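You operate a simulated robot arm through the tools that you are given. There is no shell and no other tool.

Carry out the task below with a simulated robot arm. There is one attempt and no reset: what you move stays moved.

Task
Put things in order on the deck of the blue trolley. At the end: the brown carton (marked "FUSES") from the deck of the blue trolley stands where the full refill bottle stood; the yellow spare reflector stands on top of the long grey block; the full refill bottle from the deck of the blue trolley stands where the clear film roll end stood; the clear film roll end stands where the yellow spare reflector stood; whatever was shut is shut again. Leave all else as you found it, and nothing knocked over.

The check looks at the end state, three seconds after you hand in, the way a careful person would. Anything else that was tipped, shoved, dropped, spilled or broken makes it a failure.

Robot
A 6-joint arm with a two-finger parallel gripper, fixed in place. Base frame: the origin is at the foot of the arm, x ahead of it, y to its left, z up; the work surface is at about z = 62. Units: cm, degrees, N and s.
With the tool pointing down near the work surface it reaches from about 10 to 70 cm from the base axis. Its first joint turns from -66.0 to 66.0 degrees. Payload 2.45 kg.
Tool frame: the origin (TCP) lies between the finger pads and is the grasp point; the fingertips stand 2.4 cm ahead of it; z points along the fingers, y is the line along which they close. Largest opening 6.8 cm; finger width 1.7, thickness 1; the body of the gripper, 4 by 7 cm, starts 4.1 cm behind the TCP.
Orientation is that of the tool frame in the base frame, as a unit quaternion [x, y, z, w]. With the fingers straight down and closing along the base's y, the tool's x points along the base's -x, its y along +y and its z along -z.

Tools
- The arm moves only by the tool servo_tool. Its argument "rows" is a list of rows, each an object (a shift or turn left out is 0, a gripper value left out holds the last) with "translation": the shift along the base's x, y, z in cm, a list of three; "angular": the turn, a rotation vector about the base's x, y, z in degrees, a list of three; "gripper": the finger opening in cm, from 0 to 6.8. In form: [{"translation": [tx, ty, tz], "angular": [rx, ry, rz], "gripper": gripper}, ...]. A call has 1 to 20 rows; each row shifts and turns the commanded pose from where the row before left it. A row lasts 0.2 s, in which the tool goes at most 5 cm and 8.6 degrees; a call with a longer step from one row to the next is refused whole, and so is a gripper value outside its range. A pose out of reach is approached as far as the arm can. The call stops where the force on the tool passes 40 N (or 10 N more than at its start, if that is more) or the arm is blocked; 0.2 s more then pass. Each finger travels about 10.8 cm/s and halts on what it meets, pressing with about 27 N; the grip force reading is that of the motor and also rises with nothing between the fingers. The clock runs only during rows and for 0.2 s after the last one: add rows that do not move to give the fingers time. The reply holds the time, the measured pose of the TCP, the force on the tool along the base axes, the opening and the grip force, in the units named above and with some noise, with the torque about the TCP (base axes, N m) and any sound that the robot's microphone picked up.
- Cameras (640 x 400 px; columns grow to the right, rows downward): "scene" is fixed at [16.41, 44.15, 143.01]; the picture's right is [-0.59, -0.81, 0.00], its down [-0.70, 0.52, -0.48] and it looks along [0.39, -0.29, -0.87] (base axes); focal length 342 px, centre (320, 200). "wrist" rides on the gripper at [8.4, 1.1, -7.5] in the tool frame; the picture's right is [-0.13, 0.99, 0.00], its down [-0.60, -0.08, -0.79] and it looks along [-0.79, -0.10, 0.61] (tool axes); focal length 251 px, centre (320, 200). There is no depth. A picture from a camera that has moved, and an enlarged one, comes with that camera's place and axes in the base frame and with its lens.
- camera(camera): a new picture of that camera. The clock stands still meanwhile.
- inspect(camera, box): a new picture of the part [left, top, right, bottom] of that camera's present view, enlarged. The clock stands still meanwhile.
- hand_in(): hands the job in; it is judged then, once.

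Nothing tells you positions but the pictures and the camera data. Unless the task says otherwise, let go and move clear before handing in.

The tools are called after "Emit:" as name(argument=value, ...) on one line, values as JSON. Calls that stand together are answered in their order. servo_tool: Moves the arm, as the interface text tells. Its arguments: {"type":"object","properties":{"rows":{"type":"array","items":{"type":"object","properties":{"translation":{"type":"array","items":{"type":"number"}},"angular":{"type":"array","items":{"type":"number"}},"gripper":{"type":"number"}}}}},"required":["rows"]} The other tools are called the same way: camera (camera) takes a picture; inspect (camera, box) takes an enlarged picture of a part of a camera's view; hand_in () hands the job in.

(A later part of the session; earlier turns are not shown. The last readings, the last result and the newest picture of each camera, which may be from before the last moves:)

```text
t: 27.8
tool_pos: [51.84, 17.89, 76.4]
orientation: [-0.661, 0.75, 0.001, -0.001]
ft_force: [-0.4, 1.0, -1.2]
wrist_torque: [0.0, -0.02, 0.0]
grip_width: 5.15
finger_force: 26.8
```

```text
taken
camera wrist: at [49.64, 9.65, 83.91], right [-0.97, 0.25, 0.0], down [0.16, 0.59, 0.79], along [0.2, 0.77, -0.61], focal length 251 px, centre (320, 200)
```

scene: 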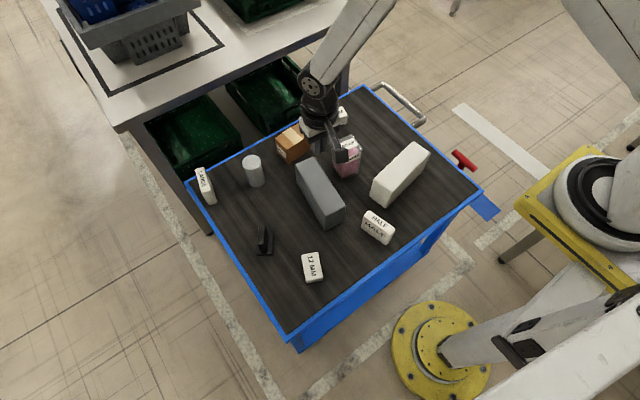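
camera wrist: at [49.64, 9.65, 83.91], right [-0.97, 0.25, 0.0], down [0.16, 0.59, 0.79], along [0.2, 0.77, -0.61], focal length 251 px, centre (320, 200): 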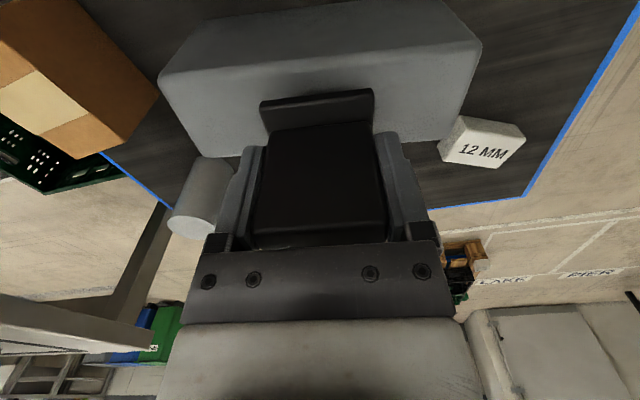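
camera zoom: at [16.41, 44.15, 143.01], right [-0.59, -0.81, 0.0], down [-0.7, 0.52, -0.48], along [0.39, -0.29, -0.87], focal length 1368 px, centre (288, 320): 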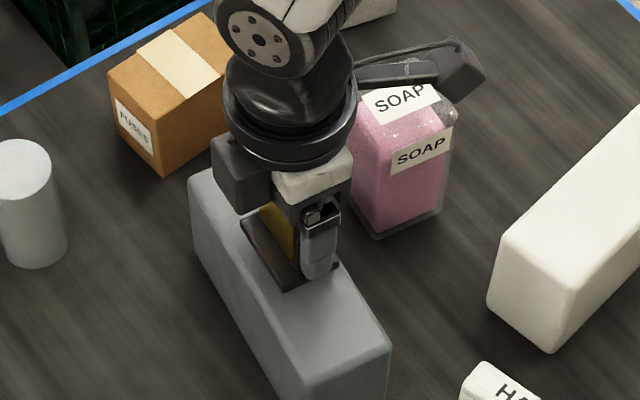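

It's right above the block and lined up. Now small downward steps while watching the force.

Emit:
servo_tool(rows=[{"translation": [0, 0, -0.3]}, {"translation": [0, 0, -0.3]}, {"translation": [0, 0, -0.3]}, {"translation": [0, 0, 0]}])

Emit:
servo_tool(rows=[{"translation": [0, 0, -0.15]}, {"translation": [0, 0, 0]}])

Emit:
servo_tool(rows=[{"translation": [0, 0, -0.15]}, {"translation": [0, 0, 0]}])

Emit:
inspect(camera="scene", box=[300, 150, 364, 210])

```text
t: 28.8
tool_pos: [51.89, 17.83, 75.71]
orientation: [-0.66, 0.751, 0.0, -0.001]
ft_force: [0.8, 0.2, -0.6]
wrist_torque: [-0.03, -0.03, 0.02]
grip_width: 5.14
finger_force: 26.9
```

```text
t: 29.4
tool_pos: [51.88, 17.91, 75.48]
orientation: [-0.661, 0.75, 0.001, 0.0]
ft_force: [-0.3, -0.2, 0.3]
wrist_torque: [0.0, 0.0, 0.02]
grip_width: 5.17
finger_force: 27.1
```

```text
t: 30.0
tool_pos: [51.79, 17.8, 75.22]
orientation: [-0.661, 0.751, 0.001, -0.001]
ft_force: [-0.4, 0.3, -0.2]
wrist_torque: [-0.04, -0.02, 0.01]
grip_width: 5.14
finger_force: 27.0
```

```text
6.67 times, centred on (332, 180) of scene
camera zoom: at [16.41, 44.15, 143.01], right [-0.59, -0.81, 0.0], down [-0.7, 0.52, -0.48], along [0.39, -0.29, -0.87], focal length 2280 px, centre (240, 333)
```

zoom: 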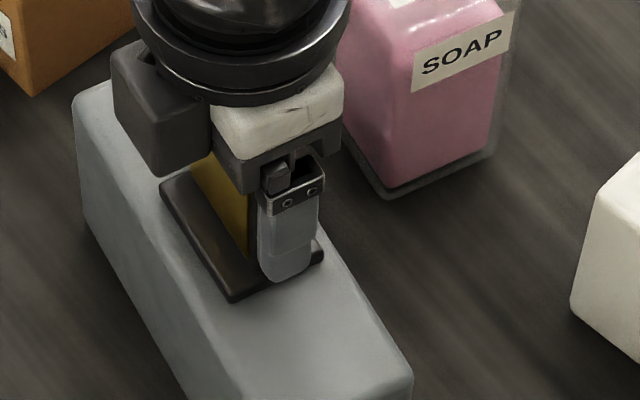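

No contact force yet. I'll continue in small steps.

Emit:
servo_tool(rows=[{"translation": [0, 0, -0.15]}, {"translation": [0, 0, 0]}])

Emit:
servo_tool(rows=[{"translation": [0, 0, -0.15]}, {"translation": [0, 0, 0]}])

Emit:
inspect(camera="scene", box=[300, 150, 364, 210])

```text
t: 30.6
tool_pos: [51.78, 17.87, 75.17]
orientation: [-0.661, 0.751, 0.0, 0.0]
ft_force: [-0.6, 0.5, -0.8]
wrist_torque: [0.01, 0.01, 0.0]
grip_width: 5.13
finger_force: 26.6
```

```text
t: 31.2
tool_pos: [51.91, 17.93, 75.1]
orientation: [-0.66, 0.751, 0.0, 0.0]
ft_force: [-5.3, -1.5, 18.6]
wrist_torque: [-0.07, 0.17, -0.02]
grip_width: 5.16
finger_force: 27.0
```

```text
6.67 times, centred on (332, 180) of scene
camera zoom: at [16.36, 44.14, 143.02], right [-0.59, -0.81, 0.0], down [-0.7, 0.52, -0.48], along [0.39, -0.29, -0.87], focal length 2280 px, centre (240, 333)
```

zoom: 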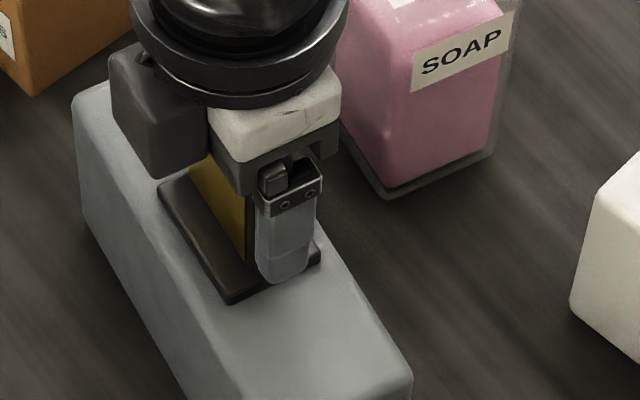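

Contact is reached (18.6 N). I'll ease off slightly, open the fingers and rise straight up.

Emit:
servo_tool(rows=[{"translation": [0, 0, 0.1]}, {"gripper": 5.3}, {"gripper": 5.8}, {"gripper": 6.8}, {"gripper": 6.8}])

Emit:
servo_tool(rows=[{"translation": [0, 0, 1]}, {"translation": [0, 0, 2]}, {"translation": [0, 0, 3]}, {"translation": [0, 0, 3]}, {"translation": [0, 0, 3]}, {"translation": [0, 0, 0]}])

Emit:
camera(camera="wrist")

Emit:
inspect(camera="scene", box=[264, 120, 392, 220])

```text
t: 32.4
tool_pos: [51.92, 17.87, 75.05]
orientation: [-0.661, 0.751, 0.001, -0.001]
ft_force: [-0.7, -0.2, 0.0]
wrist_torque: [-0.01, 0.01, 0.02]
grip_width: 6.83
finger_force: 0.1
```

```text
t: 33.8
tool_pos: [51.64, 17.85, 87.07]
orientation: [-0.66, 0.751, 0.001, 0.0]
ft_force: [-0.2, 0.5, -0.7]
wrist_torque: [0.04, -0.02, -0.04]
grip_width: 6.8
finger_force: 0.1
```

```text
taken
camera wrist: at [49.54, 9.68, 94.4], right [-0.97, 0.25, 0.0], down [0.16, 0.59, 0.79], along [0.2, 0.77, -0.61], focal length 251 px, centre (320, 200)
```

wrist: 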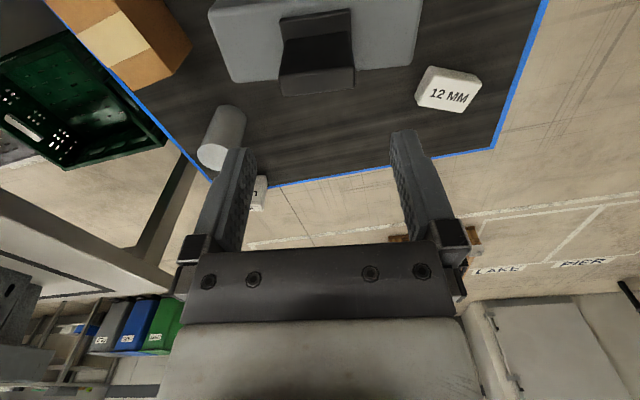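

```text
4.00 times, centred on (328, 170) of scene
camera zoom: at [16.41, 44.15, 143.01], right [-0.59, -0.81, 0.0], down [-0.7, 0.52, -0.48], along [0.39, -0.29, -0.87], focal length 1368 px, centre (288, 320)
```

zoom: 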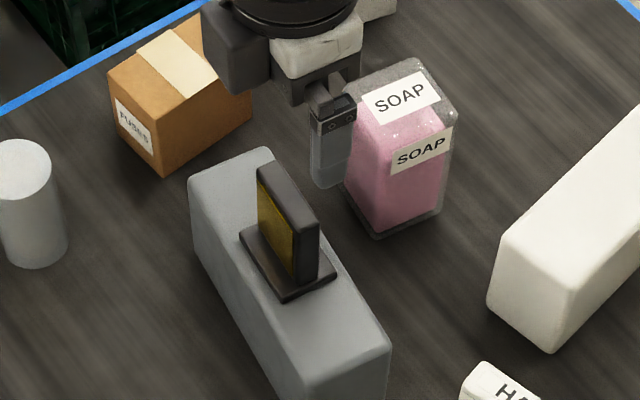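

The reflector stands upright on the grey block. Next is the film roll end at ≈(68,27.9): I'll turn to 22° (closing tangentially) and move above it, checking the reach.

Emit:
servo_tool(rows=[{"translation": [2.04, 1.26, 0], "angular": [0, 0, -7.6]}, {"translation": [2.04, 1.26, 0], "angular": [0, 0, -7.6]}, {"translation": [2.04, 1.26, 0], "angular": [0, 0, -7.6]}, {"translation": [2.04, 1.26, 0], "angular": [0, 0, -7.6]}, {"translation": [2.04, 1.26, 0], "angular": [0, 0, -7.6]}, {"translation": [2.04, 1.26, 0], "angular": [0, 0, -7.6]}, {"translation": [2.04, 1.26, 0], "angular": [0, 0, -7.6]}, {"translation": [2.04, 1.26, 0], "angular": [0, 0, -7.6]}, {"translation": [0, 0, 0]}])

Emit:
camera(camera="wrist")

Emit:
camera(camera="scene")

```text
t: 35.8
tool_pos: [68.07, 28.17, 87.05]
orientation: [-0.189, 0.982, 0.001, 0.0]
ft_force: [0.4, -0.4, -0.4]
wrist_torque: [0.02, 0.0, 0.03]
grip_width: 6.8
finger_force: 0.1
```

```text
taken
camera wrist: at [59.89, 26.08, 94.54], right [-0.25, 0.97, 0.0], down [0.59, 0.15, 0.79], along [0.77, 0.2, -0.61], focal length 251 px, centre (320, 200)
```

wrist: 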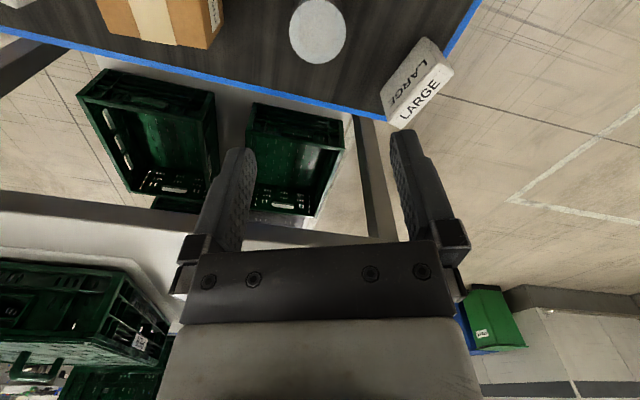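

```text
taken
```

scene: 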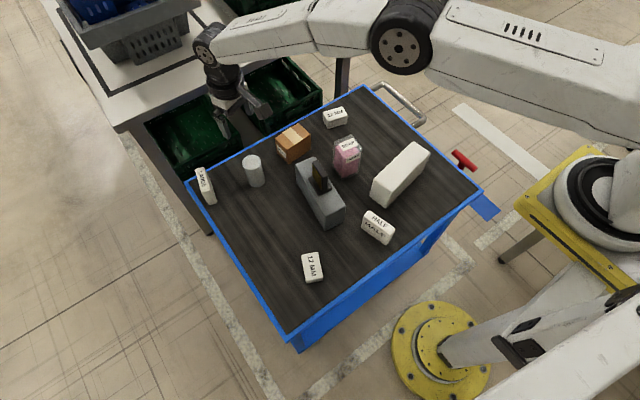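

The arm reaches this spot at z=87. The roll's centre re-measures as ≈(67.9,27.95); I'll nudge and descend, checking reach as I go.

Emit:
servo_tool(rows=[{"translation": [-0.15, -0.15, -3]}, {"translation": [0, 0, -3]}, {"translation": [0, 0, -3]}, {"translation": [0, 0, -3]}, {"translation": [0, 0, -2]}, {"translation": [0, 0, 0]}])

Emit:
camera(camera="wrist")

Emit:
inspect(camera="scene", box=[180, 90, 308, 200])

```text
t: 37.2
tool_pos: [66.45, 27.22, 74.63]
orientation: [-0.19, 0.982, 0.001, 0.0]
ft_force: [0.3, -0.4, -0.1]
wrist_torque: [0.0, 0.02, -0.01]
grip_width: 6.8
finger_force: 0.1
out of reach, approached as far as the arm can: row 3, 4, 5
```

```text
taken
camera wrist: at [58.27, 24.97, 82.12], right [-0.25, 0.97, 0.0], down [0.59, 0.15, 0.79], along [0.77, 0.2, -0.61], focal length 251 px, centre (320, 200)
```

wrist: 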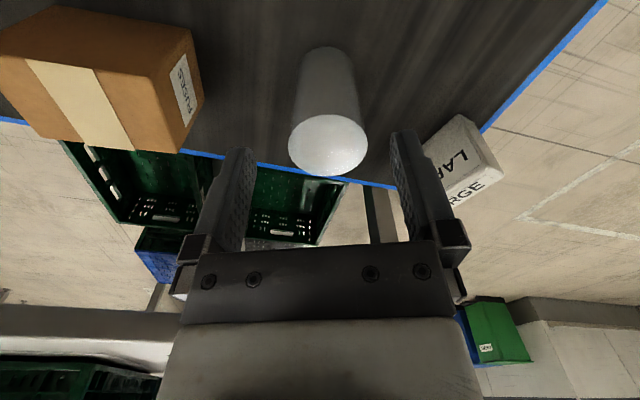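

```text
3.64 times, centred on (244, 145) of scene
camera zoom: at [16.41, 44.15, 143.01], right [-0.59, -0.81, 0.0], down [-0.7, 0.52, -0.48], along [0.39, -0.29, -0.87], focal length 1243 px, centre (596, 400)
```

zoom: 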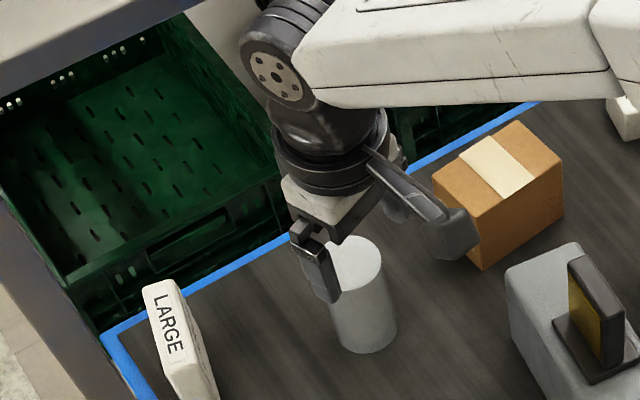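

Straight down, the arm tops out at r≈72 here, so I need to lean the tool outward. I'll rise, tilt the fingers 20° outward about the closing axis (pads stay vertical), and re-centre over the roll.

Emit:
servo_tool(rows=[{"translation": [0, 0, 2.5]}, {"translation": [0, 0, 2.5]}, {"translation": [0, 0, 2.5]}, {"translation": [0.5, 0.25, 0], "angular": [2.475, -6.19, 0]}, {"translation": [0.5, 0.25, 0], "angular": [2.475, -6.19, 0]}, {"translation": [0.45, 0.23, 0], "angular": [2.475, -6.19, 0]}, {"translation": [0, 0, 0]}])

Emit:
camera(camera="wrist")

Emit:
inspect(camera="scene", box=[180, 60, 340, 200])

```text
t: 38.8
tool_pos: [68.06, 27.94, 82.28]
orientation: [-0.188, 0.967, 0.034, 0.171]
ft_force: [0.6, -0.2, 0.2]
wrist_torque: [-0.01, 0.01, 0.0]
grip_width: 6.78
finger_force: 0.0
```

```text
taken
camera wrist: at [57.85, 24.93, 86.41], right [-0.26, 0.97, 0.05], down [0.3, 0.04, 0.95], along [0.92, 0.26, -0.3], focal length 251 px, centre (320, 200)
```

wrist: 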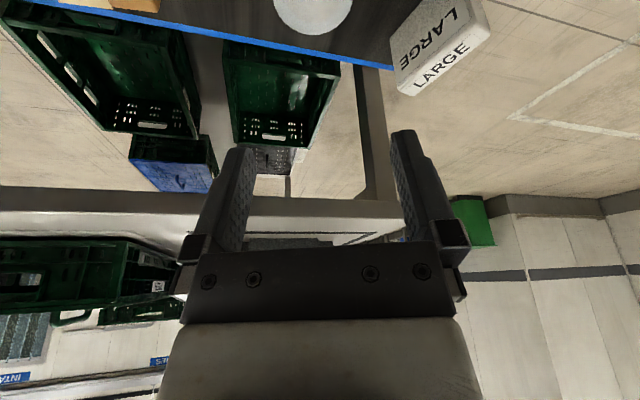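

```text
2.86 times, centred on (260, 130) of scene
camera zoom: at [16.41, 44.15, 143.01], right [-0.59, -0.81, 0.0], down [-0.7, 0.52, -0.48], along [0.39, -0.29, -0.87], focal length 977 px, centre (491, 400)
```

zoom: 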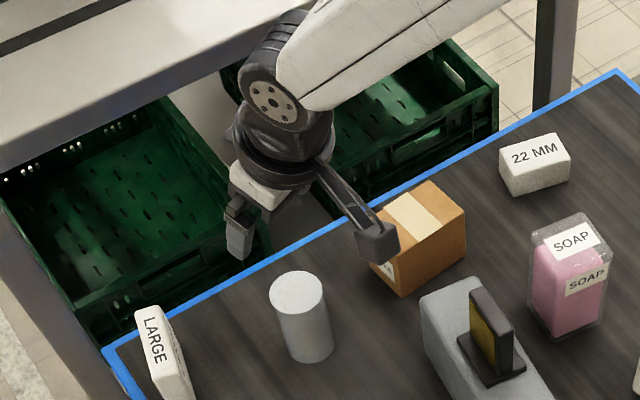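

The tilted tool is centred over the roll. I'll descend with the tilt kept and check that it can reach.

Emit:
servo_tool(rows=[{"translation": [-0.06, 0.06, -2]}, {"translation": [0, 0, -2]}, {"translation": [0, 0, -2]}, {"translation": [0, 0, -2]}, {"translation": [0, 0, 0]}])

Emit:
camera(camera="wrist")

Emit:
inspect(camera="scene", box=[180, 90, 308, 200])

```text
t: 40.0
tool_pos: [67.93, 27.94, 74.24]
orientation: [-0.187, 0.967, 0.033, 0.171]
ft_force: [0.4, 0.1, -0.2]
wrist_torque: [0.0, 0.03, 0.01]
grip_width: 6.82
finger_force: 0.0
```

```text
taken
camera wrist: at [57.76, 25.02, 78.42], right [-0.26, 0.97, 0.04], down [0.3, 0.04, 0.95], along [0.92, 0.26, -0.3], focal length 251 px, centre (320, 200)
```

wrist: 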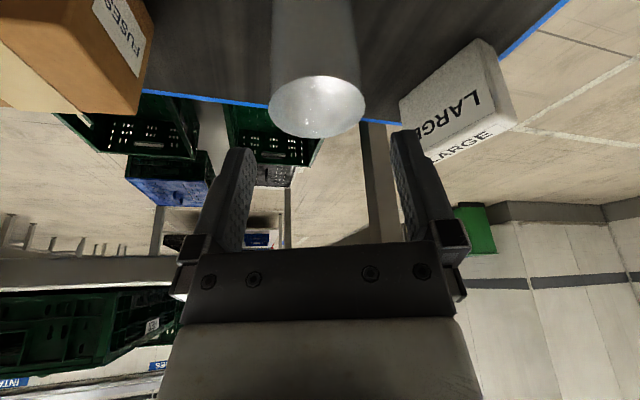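

```text
3.64 times, centred on (244, 145) of scene
camera zoom: at [16.41, 44.15, 143.01], right [-0.59, -0.81, 0.0], down [-0.7, 0.52, -0.48], along [0.39, -0.29, -0.87], focal length 1243 px, centre (596, 400)
```

zoom: 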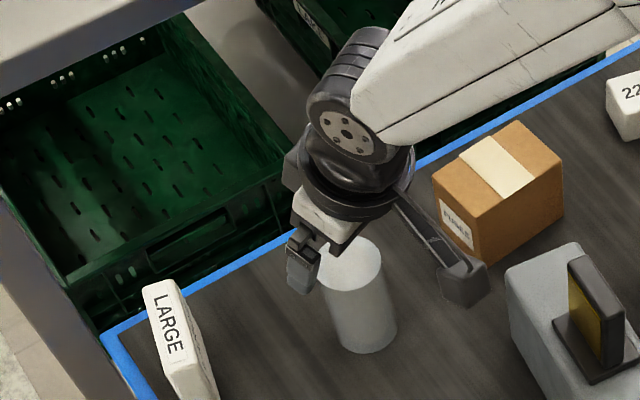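

Reach holds with the tilt, and the roll is well centred. I'll go down to z≈68 and close.

Emit:
servo_tool(rows=[{"translation": [-0.1, -0.02, -2]}, {"translation": [0, 0, -2]}, {"translation": [0, 0, -2.1]}, {"translation": [0, 0, 0]}])

Emit:
camera(camera="wrist")

Emit:
inspect(camera="scene", box=[180, 90, 308, 200])

```text
t: 41.0
tool_pos: [67.72, 27.97, 68.26]
orientation: [-0.188, 0.967, 0.033, 0.171]
ft_force: [-1.1, -0.4, -1.4]
wrist_torque: [0.0, -0.01, 0.02]
grip_width: 6.79
finger_force: 0.1
```

```text
taken
camera wrist: at [57.64, 24.99, 72.35], right [-0.26, 0.97, 0.04], down [0.3, 0.04, 0.95], along [0.92, 0.26, -0.3], focal length 251 px, centre (320, 200)
```

wrist: 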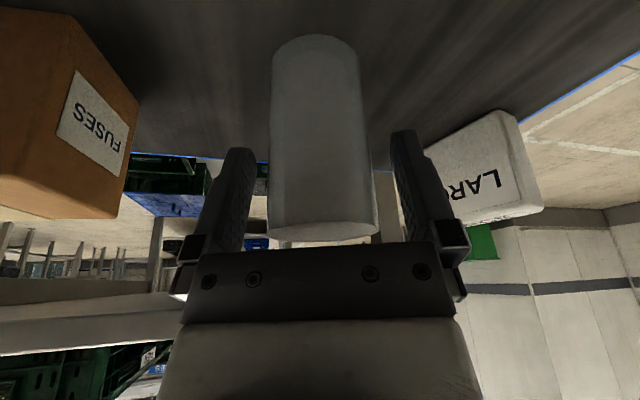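

```text
3.64 times, centred on (244, 145) of scene
camera zoom: at [16.41, 44.15, 143.01], right [-0.59, -0.81, 0.0], down [-0.7, 0.52, -0.48], along [0.39, -0.29, -0.87], focal length 1243 px, centre (596, 400)
```

zoom: 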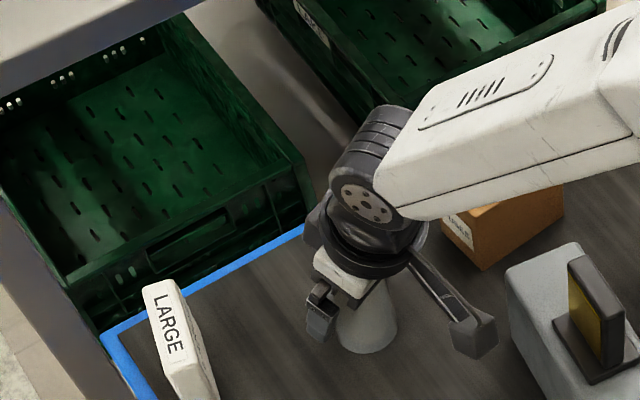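

The roll sits centred between the fingers. I'll close gently and do a small test lift.

Emit:
servo_tool(rows=[{"gripper": 5.4}, {"gripper": 5.0}, {"gripper": 4.0}, {"gripper": 3.5}, {"gripper": 3.5}])

Emit:
servo_tool(rows=[{"translation": [0, 0, 0.3]}, {"translation": [0, 0, 0.5]}, {"translation": [0, 0, 0.7]}, {"translation": [0, 0, 0]}])

Emit:
camera(camera="wrist")

Emit:
inspect(camera="scene", box=[180, 90, 308, 200])

```text
t: 42.2
tool_pos: [67.76, 27.9, 68.31]
orientation: [-0.187, 0.967, 0.033, 0.17]
ft_force: [1.2, 0.6, 0.3]
wrist_torque: [0.02, 0.04, 0.01]
grip_width: 4.7
finger_force: 27.1
```

```text
t: 43.2
tool_pos: [67.78, 27.82, 69.64]
orientation: [-0.187, 0.967, 0.033, 0.17]
ft_force: [0.1, 0.0, -1.0]
wrist_torque: [-0.02, 0.0, 0.01]
grip_width: 4.68
finger_force: 27.3
```

```text
taken
camera wrist: at [57.64, 24.93, 73.76], right [-0.26, 0.97, 0.04], down [0.3, 0.04, 0.95], along [0.92, 0.26, -0.3], focal length 251 px, centre (320, 200)
```

wrist: 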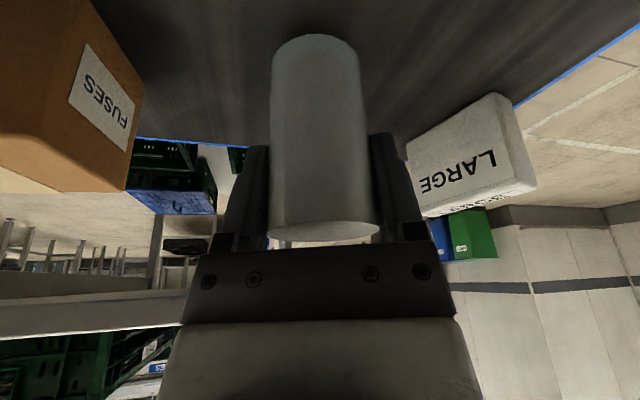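

```text
3.64 times, centred on (244, 145) of scene
camera zoom: at [16.41, 44.15, 143.01], right [-0.59, -0.81, 0.0], down [-0.7, 0.52, -0.48], along [0.39, -0.29, -0.87], focal length 1243 px, centre (596, 400)
```

zoom: 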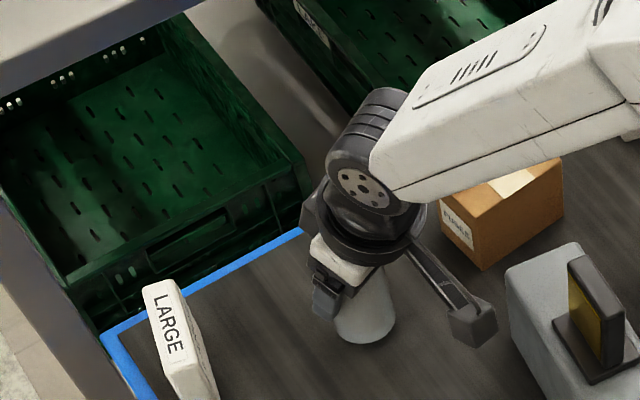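

The roll is securely held (4.7 cm). I'll lift it clear and carry it to the reflector's old spot at ≈(50.3,36.4), keeping the orientation.

Emit:
servo_tool(rows=[{"translation": [0, 0, 1.5]}, {"translation": [0, 0, 2]}, {"translation": [0, 0, 2]}, {"translation": [0, 0, 2]}, {"translation": [0, 0, 2]}, {"translation": [-1.09, 0.53, 0]}, {"translation": [-2.18, 1.06, 0]}, {"translation": [-2.18, 1.06, 0]}, {"translation": [-2.18, 1.06, 0]}, {"translation": [-2.18, 1.06, 0]}, {"translation": [-2.18, 1.06, 0]}, {"translation": [-2.18, 1.06, 0]}, {"translation": [-2.18, 1.06, 0]}, {"translation": [-1.09, 0.53, 0]}, {"translation": [0, 0, 0]}])

Emit:
camera(camera="wrist")

Emit:
camera(camera="scene")

```text
t: 46.4
tool_pos: [50.32, 36.37, 79.14]
orientation: [-0.187, 0.967, 0.034, 0.171]
ft_force: [-0.1, -1.2, -0.4]
wrist_torque: [0.01, -0.02, 0.04]
grip_width: 4.71
finger_force: 27.3
```

```text
taken
camera wrist: at [40.16, 33.44, 83.26], right [-0.26, 0.97, 0.05], down [0.3, 0.04, 0.95], along [0.92, 0.26, -0.3], focal length 251 px, centre (320, 200)
```

wrist: 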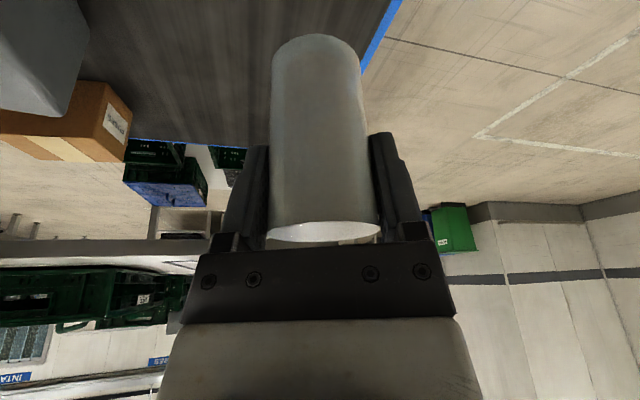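

```text
taken
```

scene: 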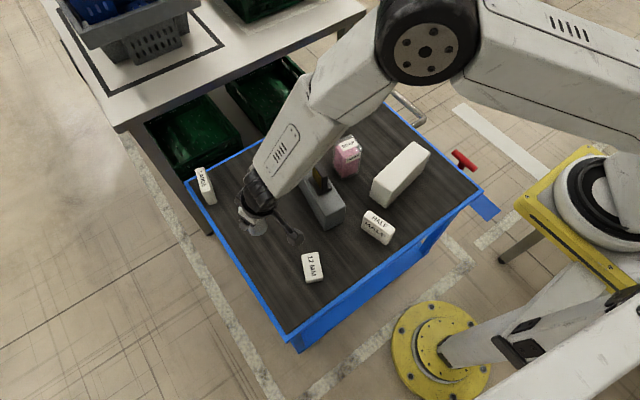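

I'm above the target spot. Lowering to about 1 cm above the deck, then small steps to contact.

Emit:
servo_tool(rows=[{"translation": [0, 0, -2]}, {"translation": [0, 0, -2]}, {"translation": [0, 0, -2]}, {"translation": [0, 0, -2]}, {"translation": [0, 0, -1.5]}, {"translation": [0, 0, -0.5]}, {"translation": [0, 0, 0]}])

Emit:
servo_tool(rows=[{"translation": [0, 0, -0.3]}, {"translation": [0, 0, -0.2]}, {"translation": [0, 0, 0]}])

Emit:
inspect(camera="scene", box=[200, 170, 328, 280])

```text
t: 48.0
tool_pos: [50.21, 36.25, 69.05]
orientation: [-0.187, 0.967, 0.033, 0.17]
ft_force: [-0.1, 0.2, 0.4]
wrist_torque: [0.01, 0.03, 0.03]
grip_width: 4.71
finger_force: 27.0
```

```text
t: 48.8
tool_pos: [50.33, 36.36, 68.6]
orientation: [-0.187, 0.967, 0.034, 0.17]
ft_force: [-0.4, -1.0, -0.1]
wrist_torque: [0.0, 0.0, 0.04]
grip_width: 4.73
finger_force: 26.9
```

```text
3.64 times, centred on (264, 225) of scene
camera zoom: at [16.41, 44.15, 143.01], right [-0.59, -0.81, 0.0], down [-0.7, 0.52, -0.48], along [0.39, -0.29, -0.87], focal length 1243 px, centre (524, 109)
```

zoom: 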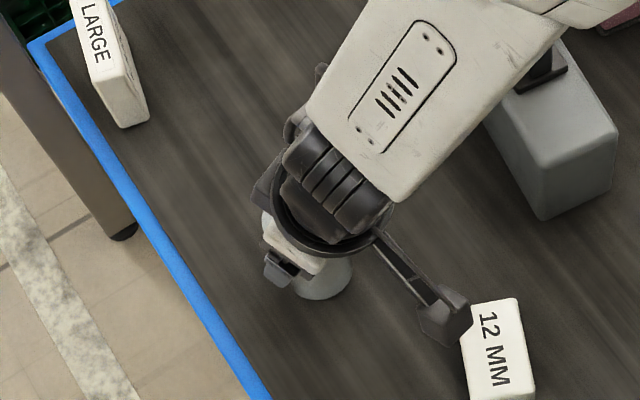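

No contact yet and the camera housing is well above the low 12 MM box. Continuing in fine steps.

Emit:
servo_tool(rows=[{"translation": [0, 0, -0.15]}, {"translation": [0, 0, 0]}])

Emit:
servo_tool(rows=[{"translation": [0, 0, -0.12]}, {"translation": [0, 0, 0]}])

Emit:
servo_tool(rows=[{"translation": [0, 0, -0.1]}, {"translation": [0, 0, 0]}])

```text
t: 49.4
tool_pos: [50.32, 36.37, 68.43]
orientation: [-0.187, 0.967, 0.032, 0.17]
ft_force: [0.3, -0.8, 0.0]
wrist_torque: [0.01, -0.01, -0.01]
grip_width: 4.74
finger_force: 26.8
```

```text
t: 50.0
tool_pos: [50.31, 36.34, 68.26]
orientation: [-0.186, 0.967, 0.033, 0.171]
ft_force: [-0.5, 0.8, 0.5]
wrist_torque: [0.03, 0.0, -0.03]
grip_width: 4.72
finger_force: 27.6
```

```text
t: 50.6
tool_pos: [50.24, 36.31, 68.31]
orientation: [-0.187, 0.967, 0.033, 0.171]
ft_force: [0.9, 0.0, 0.5]
wrist_torque: [-0.02, 0.02, -0.01]
grip_width: 4.69
finger_force: 27.1
```

Emit:
servo_tool(rows=[{"translation": [0, 0, -0.1]}, {"translation": [0, 0, 0]}])

Emit:
servo_tool(rows=[{"translation": [0, 0, -0.08]}, {"translation": [0, 0, 0]}])

```text
t: 51.2
tool_pos: [50.29, 36.41, 68.18]
orientation: [-0.187, 0.967, 0.034, 0.171]
ft_force: [-4.3, -2.3, 11.7]
wrist_torque: [-0.18, 0.25, -0.01]
grip_width: 4.71
finger_force: 27.2
```

```text
t: 51.8
tool_pos: [50.44, 36.32, 68.13]
orientation: [-0.186, 0.967, 0.035, 0.173]
ft_force: [-2.2, -1.4, 16.4]
wrist_torque: [-0.08, 0.01, -0.01]
grip_width: 4.71
finger_force: 26.7
```

The roll is on the deck. I'll ease off, open, and rise straight up.

Emit:
servo_tool(rows=[{"translation": [0, 0, 0.1]}, {"gripper": 4.9}, {"gripper": 5.5}, {"gripper": 6.8}, {"gripper": 6.8}])

Emit:
servo_tool(rows=[{"translation": [0, 0, 1]}, {"translation": [0, 0, 2]}, {"translation": [0, 0, 3]}, {"translation": [0, 0, 3]}, {"translation": [0, 0, 3]}, {"translation": [0, 0, 3]}, {"translation": [0, 0, 0]}])

Emit:
camera(camera="scene")

Emit:
inspect(camera="scene", box=[200, 170, 328, 280])

```text
t: 53.0
tool_pos: [50.27, 36.31, 68.16]
orientation: [-0.187, 0.967, 0.033, 0.17]
ft_force: [0.6, 0.6, 0.3]
wrist_torque: [-0.04, 0.03, -0.01]
grip_width: 6.8
finger_force: 0.0
```

```text
t: 54.6
tool_pos: [50.54, 36.28, 83.18]
orientation: [-0.187, 0.967, 0.033, 0.171]
ft_force: [0.3, 0.6, 0.5]
wrist_torque: [0.01, 0.01, -0.02]
grip_width: 6.82
finger_force: 0.0
```

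```text
taken
```

scene: 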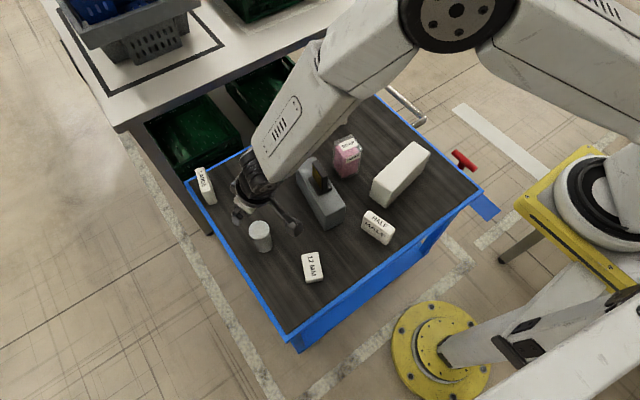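

```text
3.64 times, centred on (264, 225) of scene
camera zoom: at [16.41, 44.15, 143.01], right [-0.59, -0.81, 0.0], down [-0.7, 0.52, -0.48], along [0.39, -0.29, -0.87], focal length 1243 px, centre (524, 109)
```

zoom: 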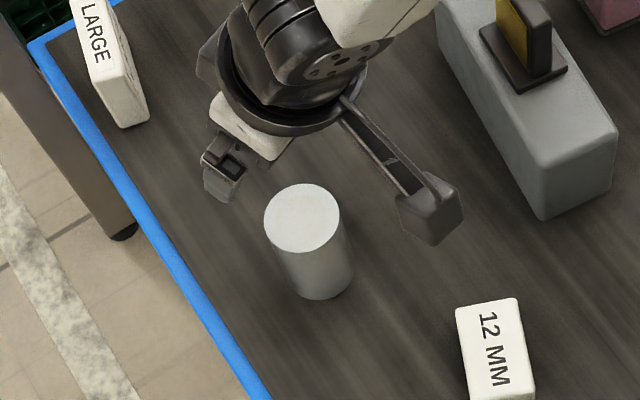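

The roll stands at ≈(50.4,36.4). Next is the bottle at ≈(56,6), top z≈73.6: I keep the 20° outward tilt (needed at its destination), rise a bit, rotate -30° about vertical and move above it.

Emit:
servo_tool(rows=[{"translation": [0, 0, 3]}, {"translation": [0.68, -3.79, 0], "angular": [0, 0, -3.73]}, {"translation": [0.68, -3.79, 0], "angular": [0, 0, -3.73]}, {"translation": [0.68, -3.79, 0], "angular": [0, 0, -3.73]}, {"translation": [0.68, -3.79, 0], "angular": [0, 0, -3.73]}, {"translation": [0.68, -3.79, 0], "angular": [0, 0, -3.73]}, {"translation": [0.68, -3.79, 0], "angular": [0, 0, -3.73]}, {"translation": [0.68, -3.79, 0], "angular": [0, 0, -3.73]}, {"translation": [0.68, -3.79, 0], "angular": [0, 0, -3.73]}, {"translation": [0, 0, 0]}])

Emit:
camera(camera="wrist")

Emit:
inspect(camera="scene", box=[280, 80, 440, 220])

```text
t: 56.8
tool_pos: [55.78, 5.85, 85.88]
orientation: [0.067, 0.983, -0.012, 0.173]
ft_force: [-0.2, -0.1, 0.1]
wrist_torque: [-0.05, 0.03, 0.0]
grip_width: 6.8
finger_force: 0.0
```

```text
taken
camera wrist: at [45.61, 8.44, 90.15], right [0.26, 0.97, 0.04], down [0.28, -0.12, 0.95], along [0.92, -0.23, -0.3], focal length 251 px, centre (320, 200)
```

wrist: 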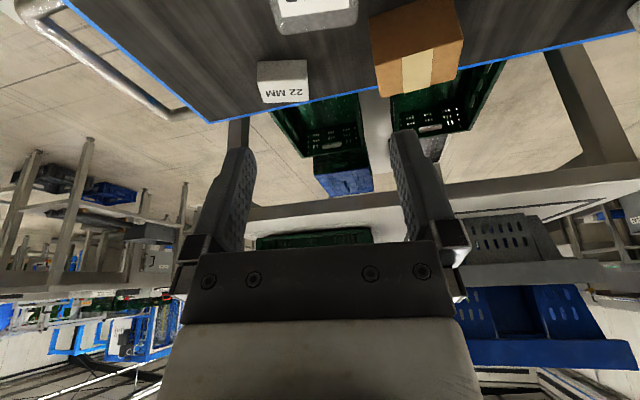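

```text
2.86 times, centred on (360, 150) of scene
camera zoom: at [16.41, 44.15, 143.01], right [-0.59, -0.81, 0.0], down [-0.7, 0.52, -0.48], along [0.39, -0.29, -0.87], focal length 977 px, centre (206, 343)
```

zoom: 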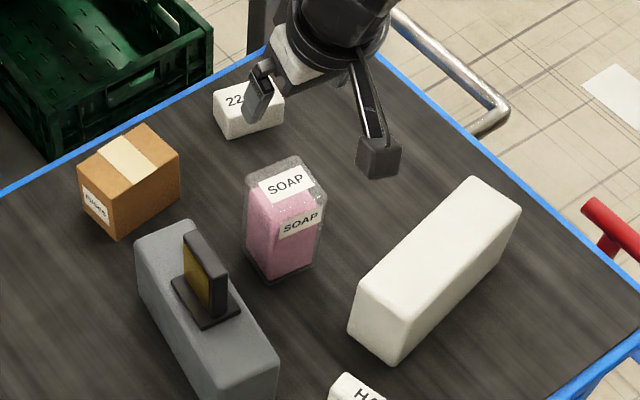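

The bottle's top shows at the upper edge of the wrist view. I'll zoom to measure its edges.

Emit:
inspect(camera="wrist", box=[250, 0, 390, 70])

Emit:
inspect(camera="wrist", box=[340, 0, 500, 110])

```text
4.57 times, centred on (320, 35) of wrist
camera zoom: at [45.61, 8.44, 90.15], right [0.26, 0.97, 0.04], down [0.28, -0.12, 0.95], along [0.92, -0.23, -0.3], focal length 1149 px, centre (320, 954)
```

zoom: 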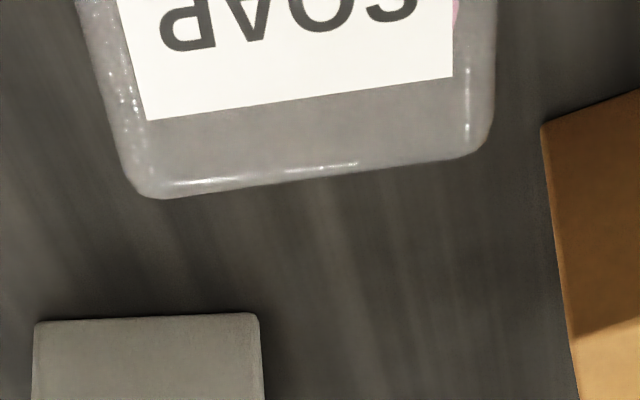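

```text
3.64 times, centred on (420, 55) of wrist
camera zoom: at [45.61, 8.44, 90.15], right [0.26, 0.97, 0.04], down [0.28, -0.12, 0.95], along [0.92, -0.23, -0.3], focal length 914 px, centre (-44, 727)
```

zoom: 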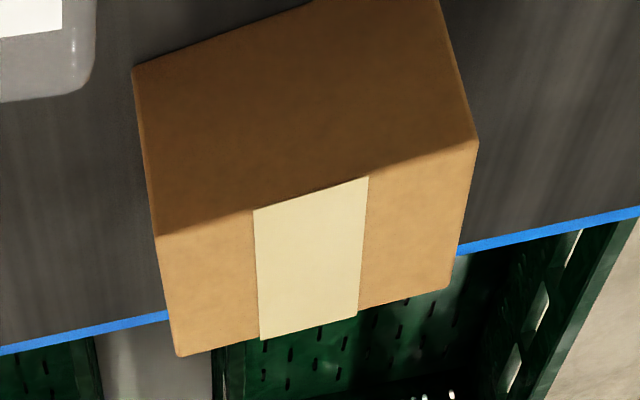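

The bottle's centre comes out at (56.0,6.05), yaw ≈-8.5°. I'll adjust slightly and descend to just above its top.

Emit:
servo_tool(rows=[{"translation": [0.2, 0.2, -2.5], "angular": [0, 0, -0.8]}, {"translation": [0, 0, -2.5]}, {"translation": [0, 0, -2.5]}, {"translation": [0, 0, -1.5]}, {"translation": [0, 0, 0]}])

Emit:
camera(camera="wrist")

Emit:
inspect(camera="scene", box=[280, 80, 440, 220])

```text
t: 58.0
tool_pos: [56.15, 6.18, 77.09]
orientation: [0.075, 0.982, -0.013, 0.173]
ft_force: [-0.2, 0.3, 0.2]
wrist_torque: [-0.03, 0.0, -0.02]
grip_width: 6.79
finger_force: 0.0
```

```text
taken
camera wrist: at [45.92, 8.91, 81.23], right [0.27, 0.96, 0.04], down [0.28, -0.12, 0.95], along [0.92, -0.24, -0.3], focal length 251 px, centre (320, 200)
```

wrist: 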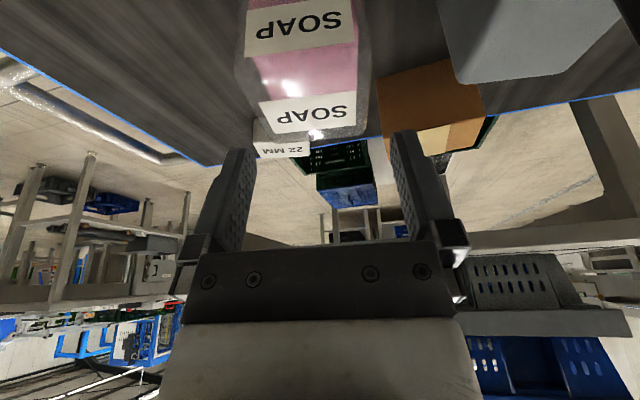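

```text
2.86 times, centred on (360, 150) of scene
camera zoom: at [16.41, 44.15, 143.01], right [-0.59, -0.81, 0.0], down [-0.7, 0.52, -0.48], along [0.39, -0.29, -0.87], focal length 977 px, centre (206, 343)
```

zoom: 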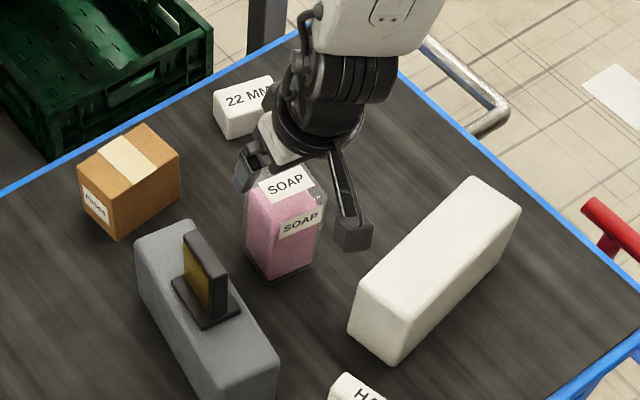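

Emit:
inspect(camera="wrist", box=[220, 60, 420, 180])

```text
3.20 times, centred on (320, 120) of wrist
camera zoom: at [45.92, 8.91, 81.23], right [0.27, 0.96, 0.04], down [0.28, -0.12, 0.95], along [0.92, -0.24, -0.3], focal length 805 px, centre (320, 456)
```

zoom: 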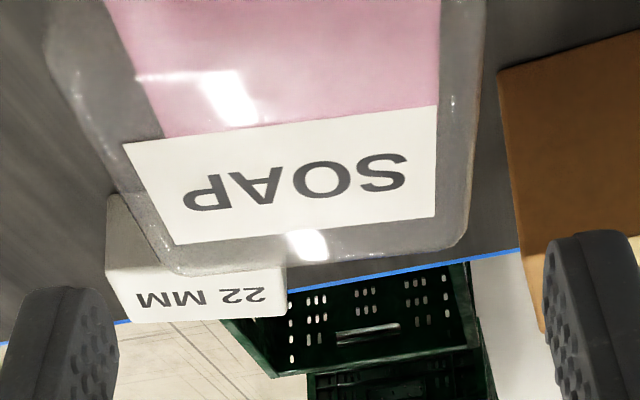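

The bottle is 0.15 cm off centre; I'll correct that and lower to z≈70.7 around the bottle's upper half.

Emit:
servo_tool(rows=[{"translation": [-0.1, -0.15, -0.5]}, {"translation": [0, 0, -1.5]}, {"translation": [0, 0, -1.5]}, {"translation": [0, 0, -1.5]}, {"translation": [0, 0, -1.4]}, {"translation": [0, 0, 0]}])

Emit:
camera(camera="wrist")

Emit:
inspect(camera="scene", box=[300, 110, 420, 220])

```text
t: 59.4
tool_pos: [55.93, 6.08, 70.85]
orientation: [0.075, 0.982, -0.013, 0.173]
ft_force: [0.3, -0.2, 0.5]
wrist_torque: [0.03, -0.02, 0.0]
grip_width: 6.76
finger_force: 0.1
```

```text
taken
camera wrist: at [45.71, 8.7, 74.91], right [0.27, 0.96, 0.04], down [0.28, -0.12, 0.95], along [0.92, -0.24, -0.3], focal length 251 px, centre (320, 200)
```

wrist: 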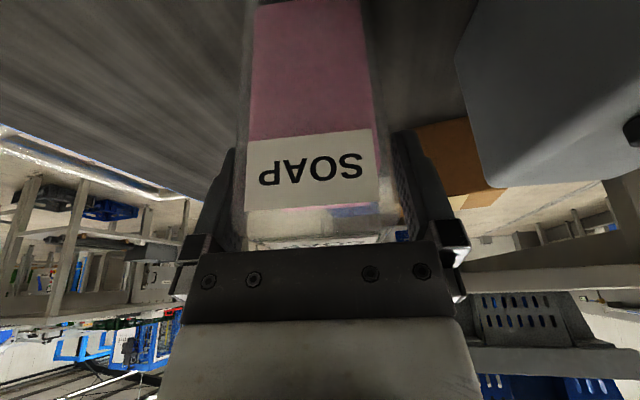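

```text
3.64 times, centred on (360, 165) of scene
camera zoom: at [16.41, 44.15, 143.01], right [-0.59, -0.81, 0.0], down [-0.7, 0.52, -0.48], along [0.39, -0.29, -0.87], focal length 1243 px, centre (174, 327)
```

zoom: 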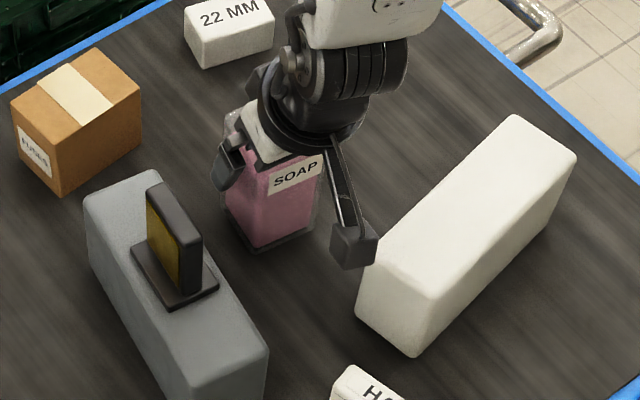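

The bottle is between the fingers with no contact so far. I'll close gently and test-lift 1 cm.

Emit:
servo_tool(rows=[{"gripper": 6.0}, {"gripper": 5.6}, {"gripper": 5.2}, {"gripper": 4.5}, {"gripper": 4.0}, {"gripper": 4.0}])

Emit:
servo_tool(rows=[{"translation": [0, 0, 0.3]}, {"translation": [0, 0, 0.4]}, {"translation": [0, 0, 0.5]}, {"translation": [0, 0, 0]}])

Emit:
camera(camera="wrist")

Emit:
inspect(camera="scene", box=[300, 110, 420, 220])

```text
t: 60.8
tool_pos: [55.95, 5.93, 70.75]
orientation: [0.075, 0.982, -0.013, 0.173]
ft_force: [0.0, -0.8, 0.2]
wrist_torque: [-0.02, -0.04, -0.01]
grip_width: 5.79
finger_force: 26.6
```

```text
t: 61.8
tool_pos: [55.75, 6.04, 72.0]
orientation: [0.074, 0.982, -0.013, 0.173]
ft_force: [0.0, -0.6, -2.5]
wrist_torque: [-0.02, -0.03, 0.01]
grip_width: 5.82
finger_force: 27.6
```

```text
taken
camera wrist: at [45.66, 8.68, 76.12], right [0.27, 0.96, 0.04], down [0.28, -0.12, 0.95], along [0.92, -0.24, -0.3], focal length 251 px, centre (320, 200)
```

wrist: 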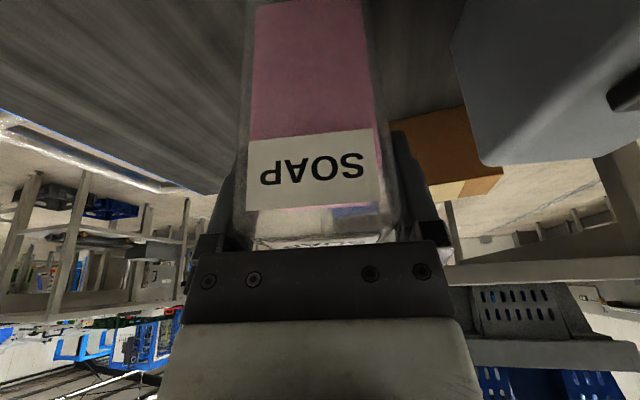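

```text
3.64 times, centred on (360, 165) of scene
camera zoom: at [16.41, 44.15, 143.01], right [-0.59, -0.81, 0.0], down [-0.7, 0.52, -0.48], along [0.39, -0.29, -0.87], focal length 1243 px, centre (174, 327)
```

zoom: 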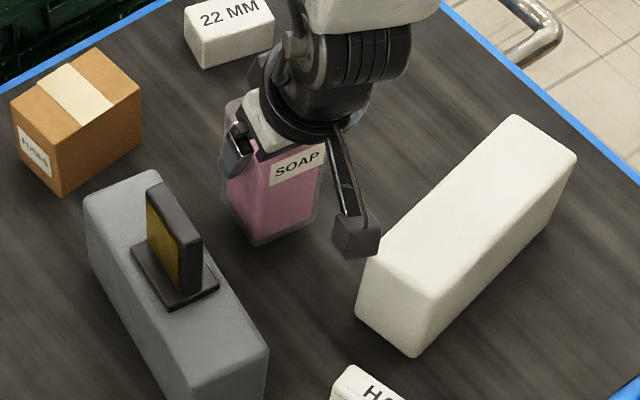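

The bottle is held (5.8 cm wide, ~0.25 kg). I'll lift it to z≈84 so its base clears the block, reflector and carton, then carry it towards (67.85,27.95).

Emit:
servo_tool(rows=[{"translation": [0, 0, 1]}, {"translation": [0, 0, 1.6]}, {"translation": [0, 0, 1.6]}, {"translation": [0, 0, 1.6]}, {"translation": [0, 0, 1.6]}, {"translation": [0, 0, 1.6]}, {"translation": [0, 0, 1.6]}, {"translation": [0, 0, 1.4]}, {"translation": [0, 0, 0]}])

Emit:
servo_tool(rows=[{"translation": [0.5, 0.9, 0]}, {"translation": [0.9, 1.7, 0]}, {"translation": [0.9, 1.7, 0]}, {"translation": [0.9, 1.7, 0]}, {"translation": [0.9, 1.7, 0]}, {"translation": [0.9, 1.7, 0]}, {"translation": [0.9, 1.7, 0]}, {"translation": [0.9, 1.7, 0]}, {"translation": [0.9, 1.7, 0]}, {"translation": [0.9, 1.7, 0]}, {"translation": [0.9, 1.7, 0]}, {"translation": [0.9, 1.7, 0]}, {"translation": [0.9, 1.7, 0]}, {"translation": [0.6, 0.65, 0]}, {"translation": [0, 0, 0]}])

Emit:
camera(camera="wrist")

Emit:
camera(camera="scene")

```text
t: 63.8
tool_pos: [55.81, 5.96, 83.91]
orientation: [0.075, 0.982, -0.012, 0.173]
ft_force: [0.6, 0.6, -1.7]
wrist_torque: [0.0, -0.02, -0.03]
grip_width: 5.8
finger_force: 27.2
```

```text
t: 67.0
tool_pos: [67.9, 27.8, 83.93]
orientation: [0.075, 0.982, -0.014, 0.173]
ft_force: [-0.6, 0.9, -2.4]
wrist_torque: [0.0, 0.01, 0.01]
grip_width: 5.79
finger_force: 27.1
```

```text
taken
camera wrist: at [57.64, 30.59, 88.07], right [0.27, 0.96, 0.04], down [0.28, -0.12, 0.95], along [0.92, -0.24, -0.3], focal length 251 px, centre (320, 200)
```

wrist: 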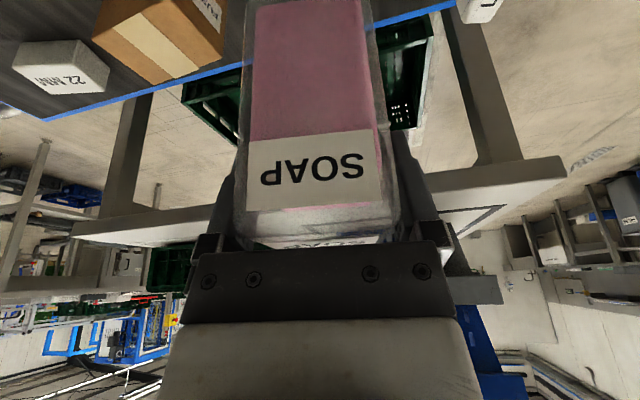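

```text
taken
```

scene: 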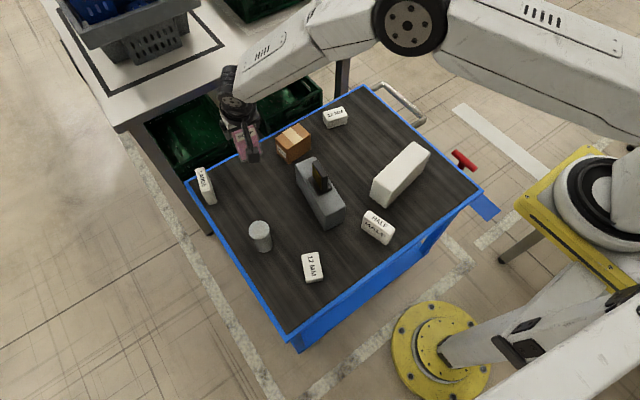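

I'm above the roll's old spot with the bottle still upright. I'll lower it in steps, checking reach.

Emit:
servo_tool(rows=[{"translation": [0, 0.1, -1.5]}, {"translation": [0, 0, -1.6]}, {"translation": [0, 0, -1.6]}, {"translation": [0, 0, -1.6]}, {"translation": [0, 0, -1.6]}, {"translation": [0, 0, -1.6]}, {"translation": [0, 0, -1.4]}, {"translation": [0, 0, -1]}, {"translation": [0, 0, 0]}])

Emit:
inspect(camera="scene", box=[180, 90, 308, 200])

```text
t: 69.0
tool_pos: [67.78, 28.01, 71.99]
orientation: [0.075, 0.982, -0.012, 0.173]
ft_force: [-0.8, -0.2, -2.8]
wrist_torque: [0.04, 0.01, 0.01]
grip_width: 5.74
finger_force: 27.1
```

```text
3.64 times, centred on (244, 145) of scene
camera zoom: at [16.41, 44.16, 143.01], right [-0.59, -0.81, 0.0], down [-0.7, 0.52, -0.48], along [0.39, -0.29, -0.87], focal length 1243 px, centre (596, 400)
```

zoom: 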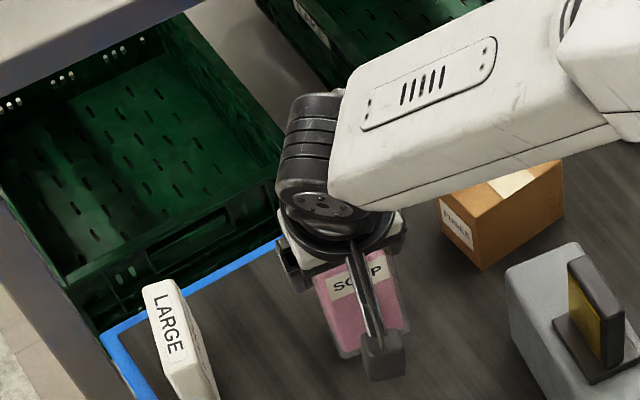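

Reach is fine. Now fine steps down to contact.

Emit:
servo_tool(rows=[{"translation": [0, 0, -0.4]}, {"translation": [0, 0, -0.3]}, {"translation": [0, 0, -0.2]}, {"translation": [0, 0, 0]}])

Emit:
servo_tool(rows=[{"translation": [0, 0, -0.12]}, {"translation": [0, 0, 0]}])

Emit:
servo_tool(rows=[{"translation": [0, 0, -0.12]}, {"translation": [0, 0, 0]}])

```text
t: 70.0
tool_pos: [67.74, 28.04, 71.14]
orientation: [0.075, 0.982, -0.013, 0.173]
ft_force: [-0.8, 0.3, -2.5]
wrist_torque: [0.01, 0.03, 0.0]
grip_width: 5.76
finger_force: 27.4
```

```text
t: 70.6
tool_pos: [67.75, 28.07, 71.06]
orientation: [0.075, 0.982, -0.013, 0.173]
ft_force: [-0.7, 0.0, -3.0]
wrist_torque: [0.03, -0.03, 0.01]
grip_width: 5.76
finger_force: 26.5
```

```text
t: 71.2
tool_pos: [67.7, 28.0, 71.01]
orientation: [0.075, 0.982, -0.013, 0.173]
ft_force: [0.0, 0.7, -2.9]
wrist_torque: [0.02, -0.01, -0.04]
grip_width: 5.81
finger_force: 26.8
```

Emit:
servo_tool(rows=[{"translation": [0, 0, -0.12]}, {"translation": [0, 0, 0]}])

Emit:
servo_tool(rows=[{"translation": [0, 0, -0.1]}, {"translation": [0, 0, 0]}])

```text
t: 71.8
tool_pos: [67.82, 28.02, 70.86]
orientation: [0.074, 0.982, -0.013, 0.173]
ft_force: [0.7, 0.7, -3.3]
wrist_torque: [0.04, 0.04, -0.03]
grip_width: 5.78
finger_force: 27.4
```

```text
t: 72.4
tool_pos: [67.8, 28.08, 70.74]
orientation: [0.075, 0.982, -0.013, 0.175]
ft_force: [-2.9, -0.2, 5.0]
wrist_torque: [-0.19, 0.54, -0.05]
grip_width: 5.77
finger_force: 26.9
```

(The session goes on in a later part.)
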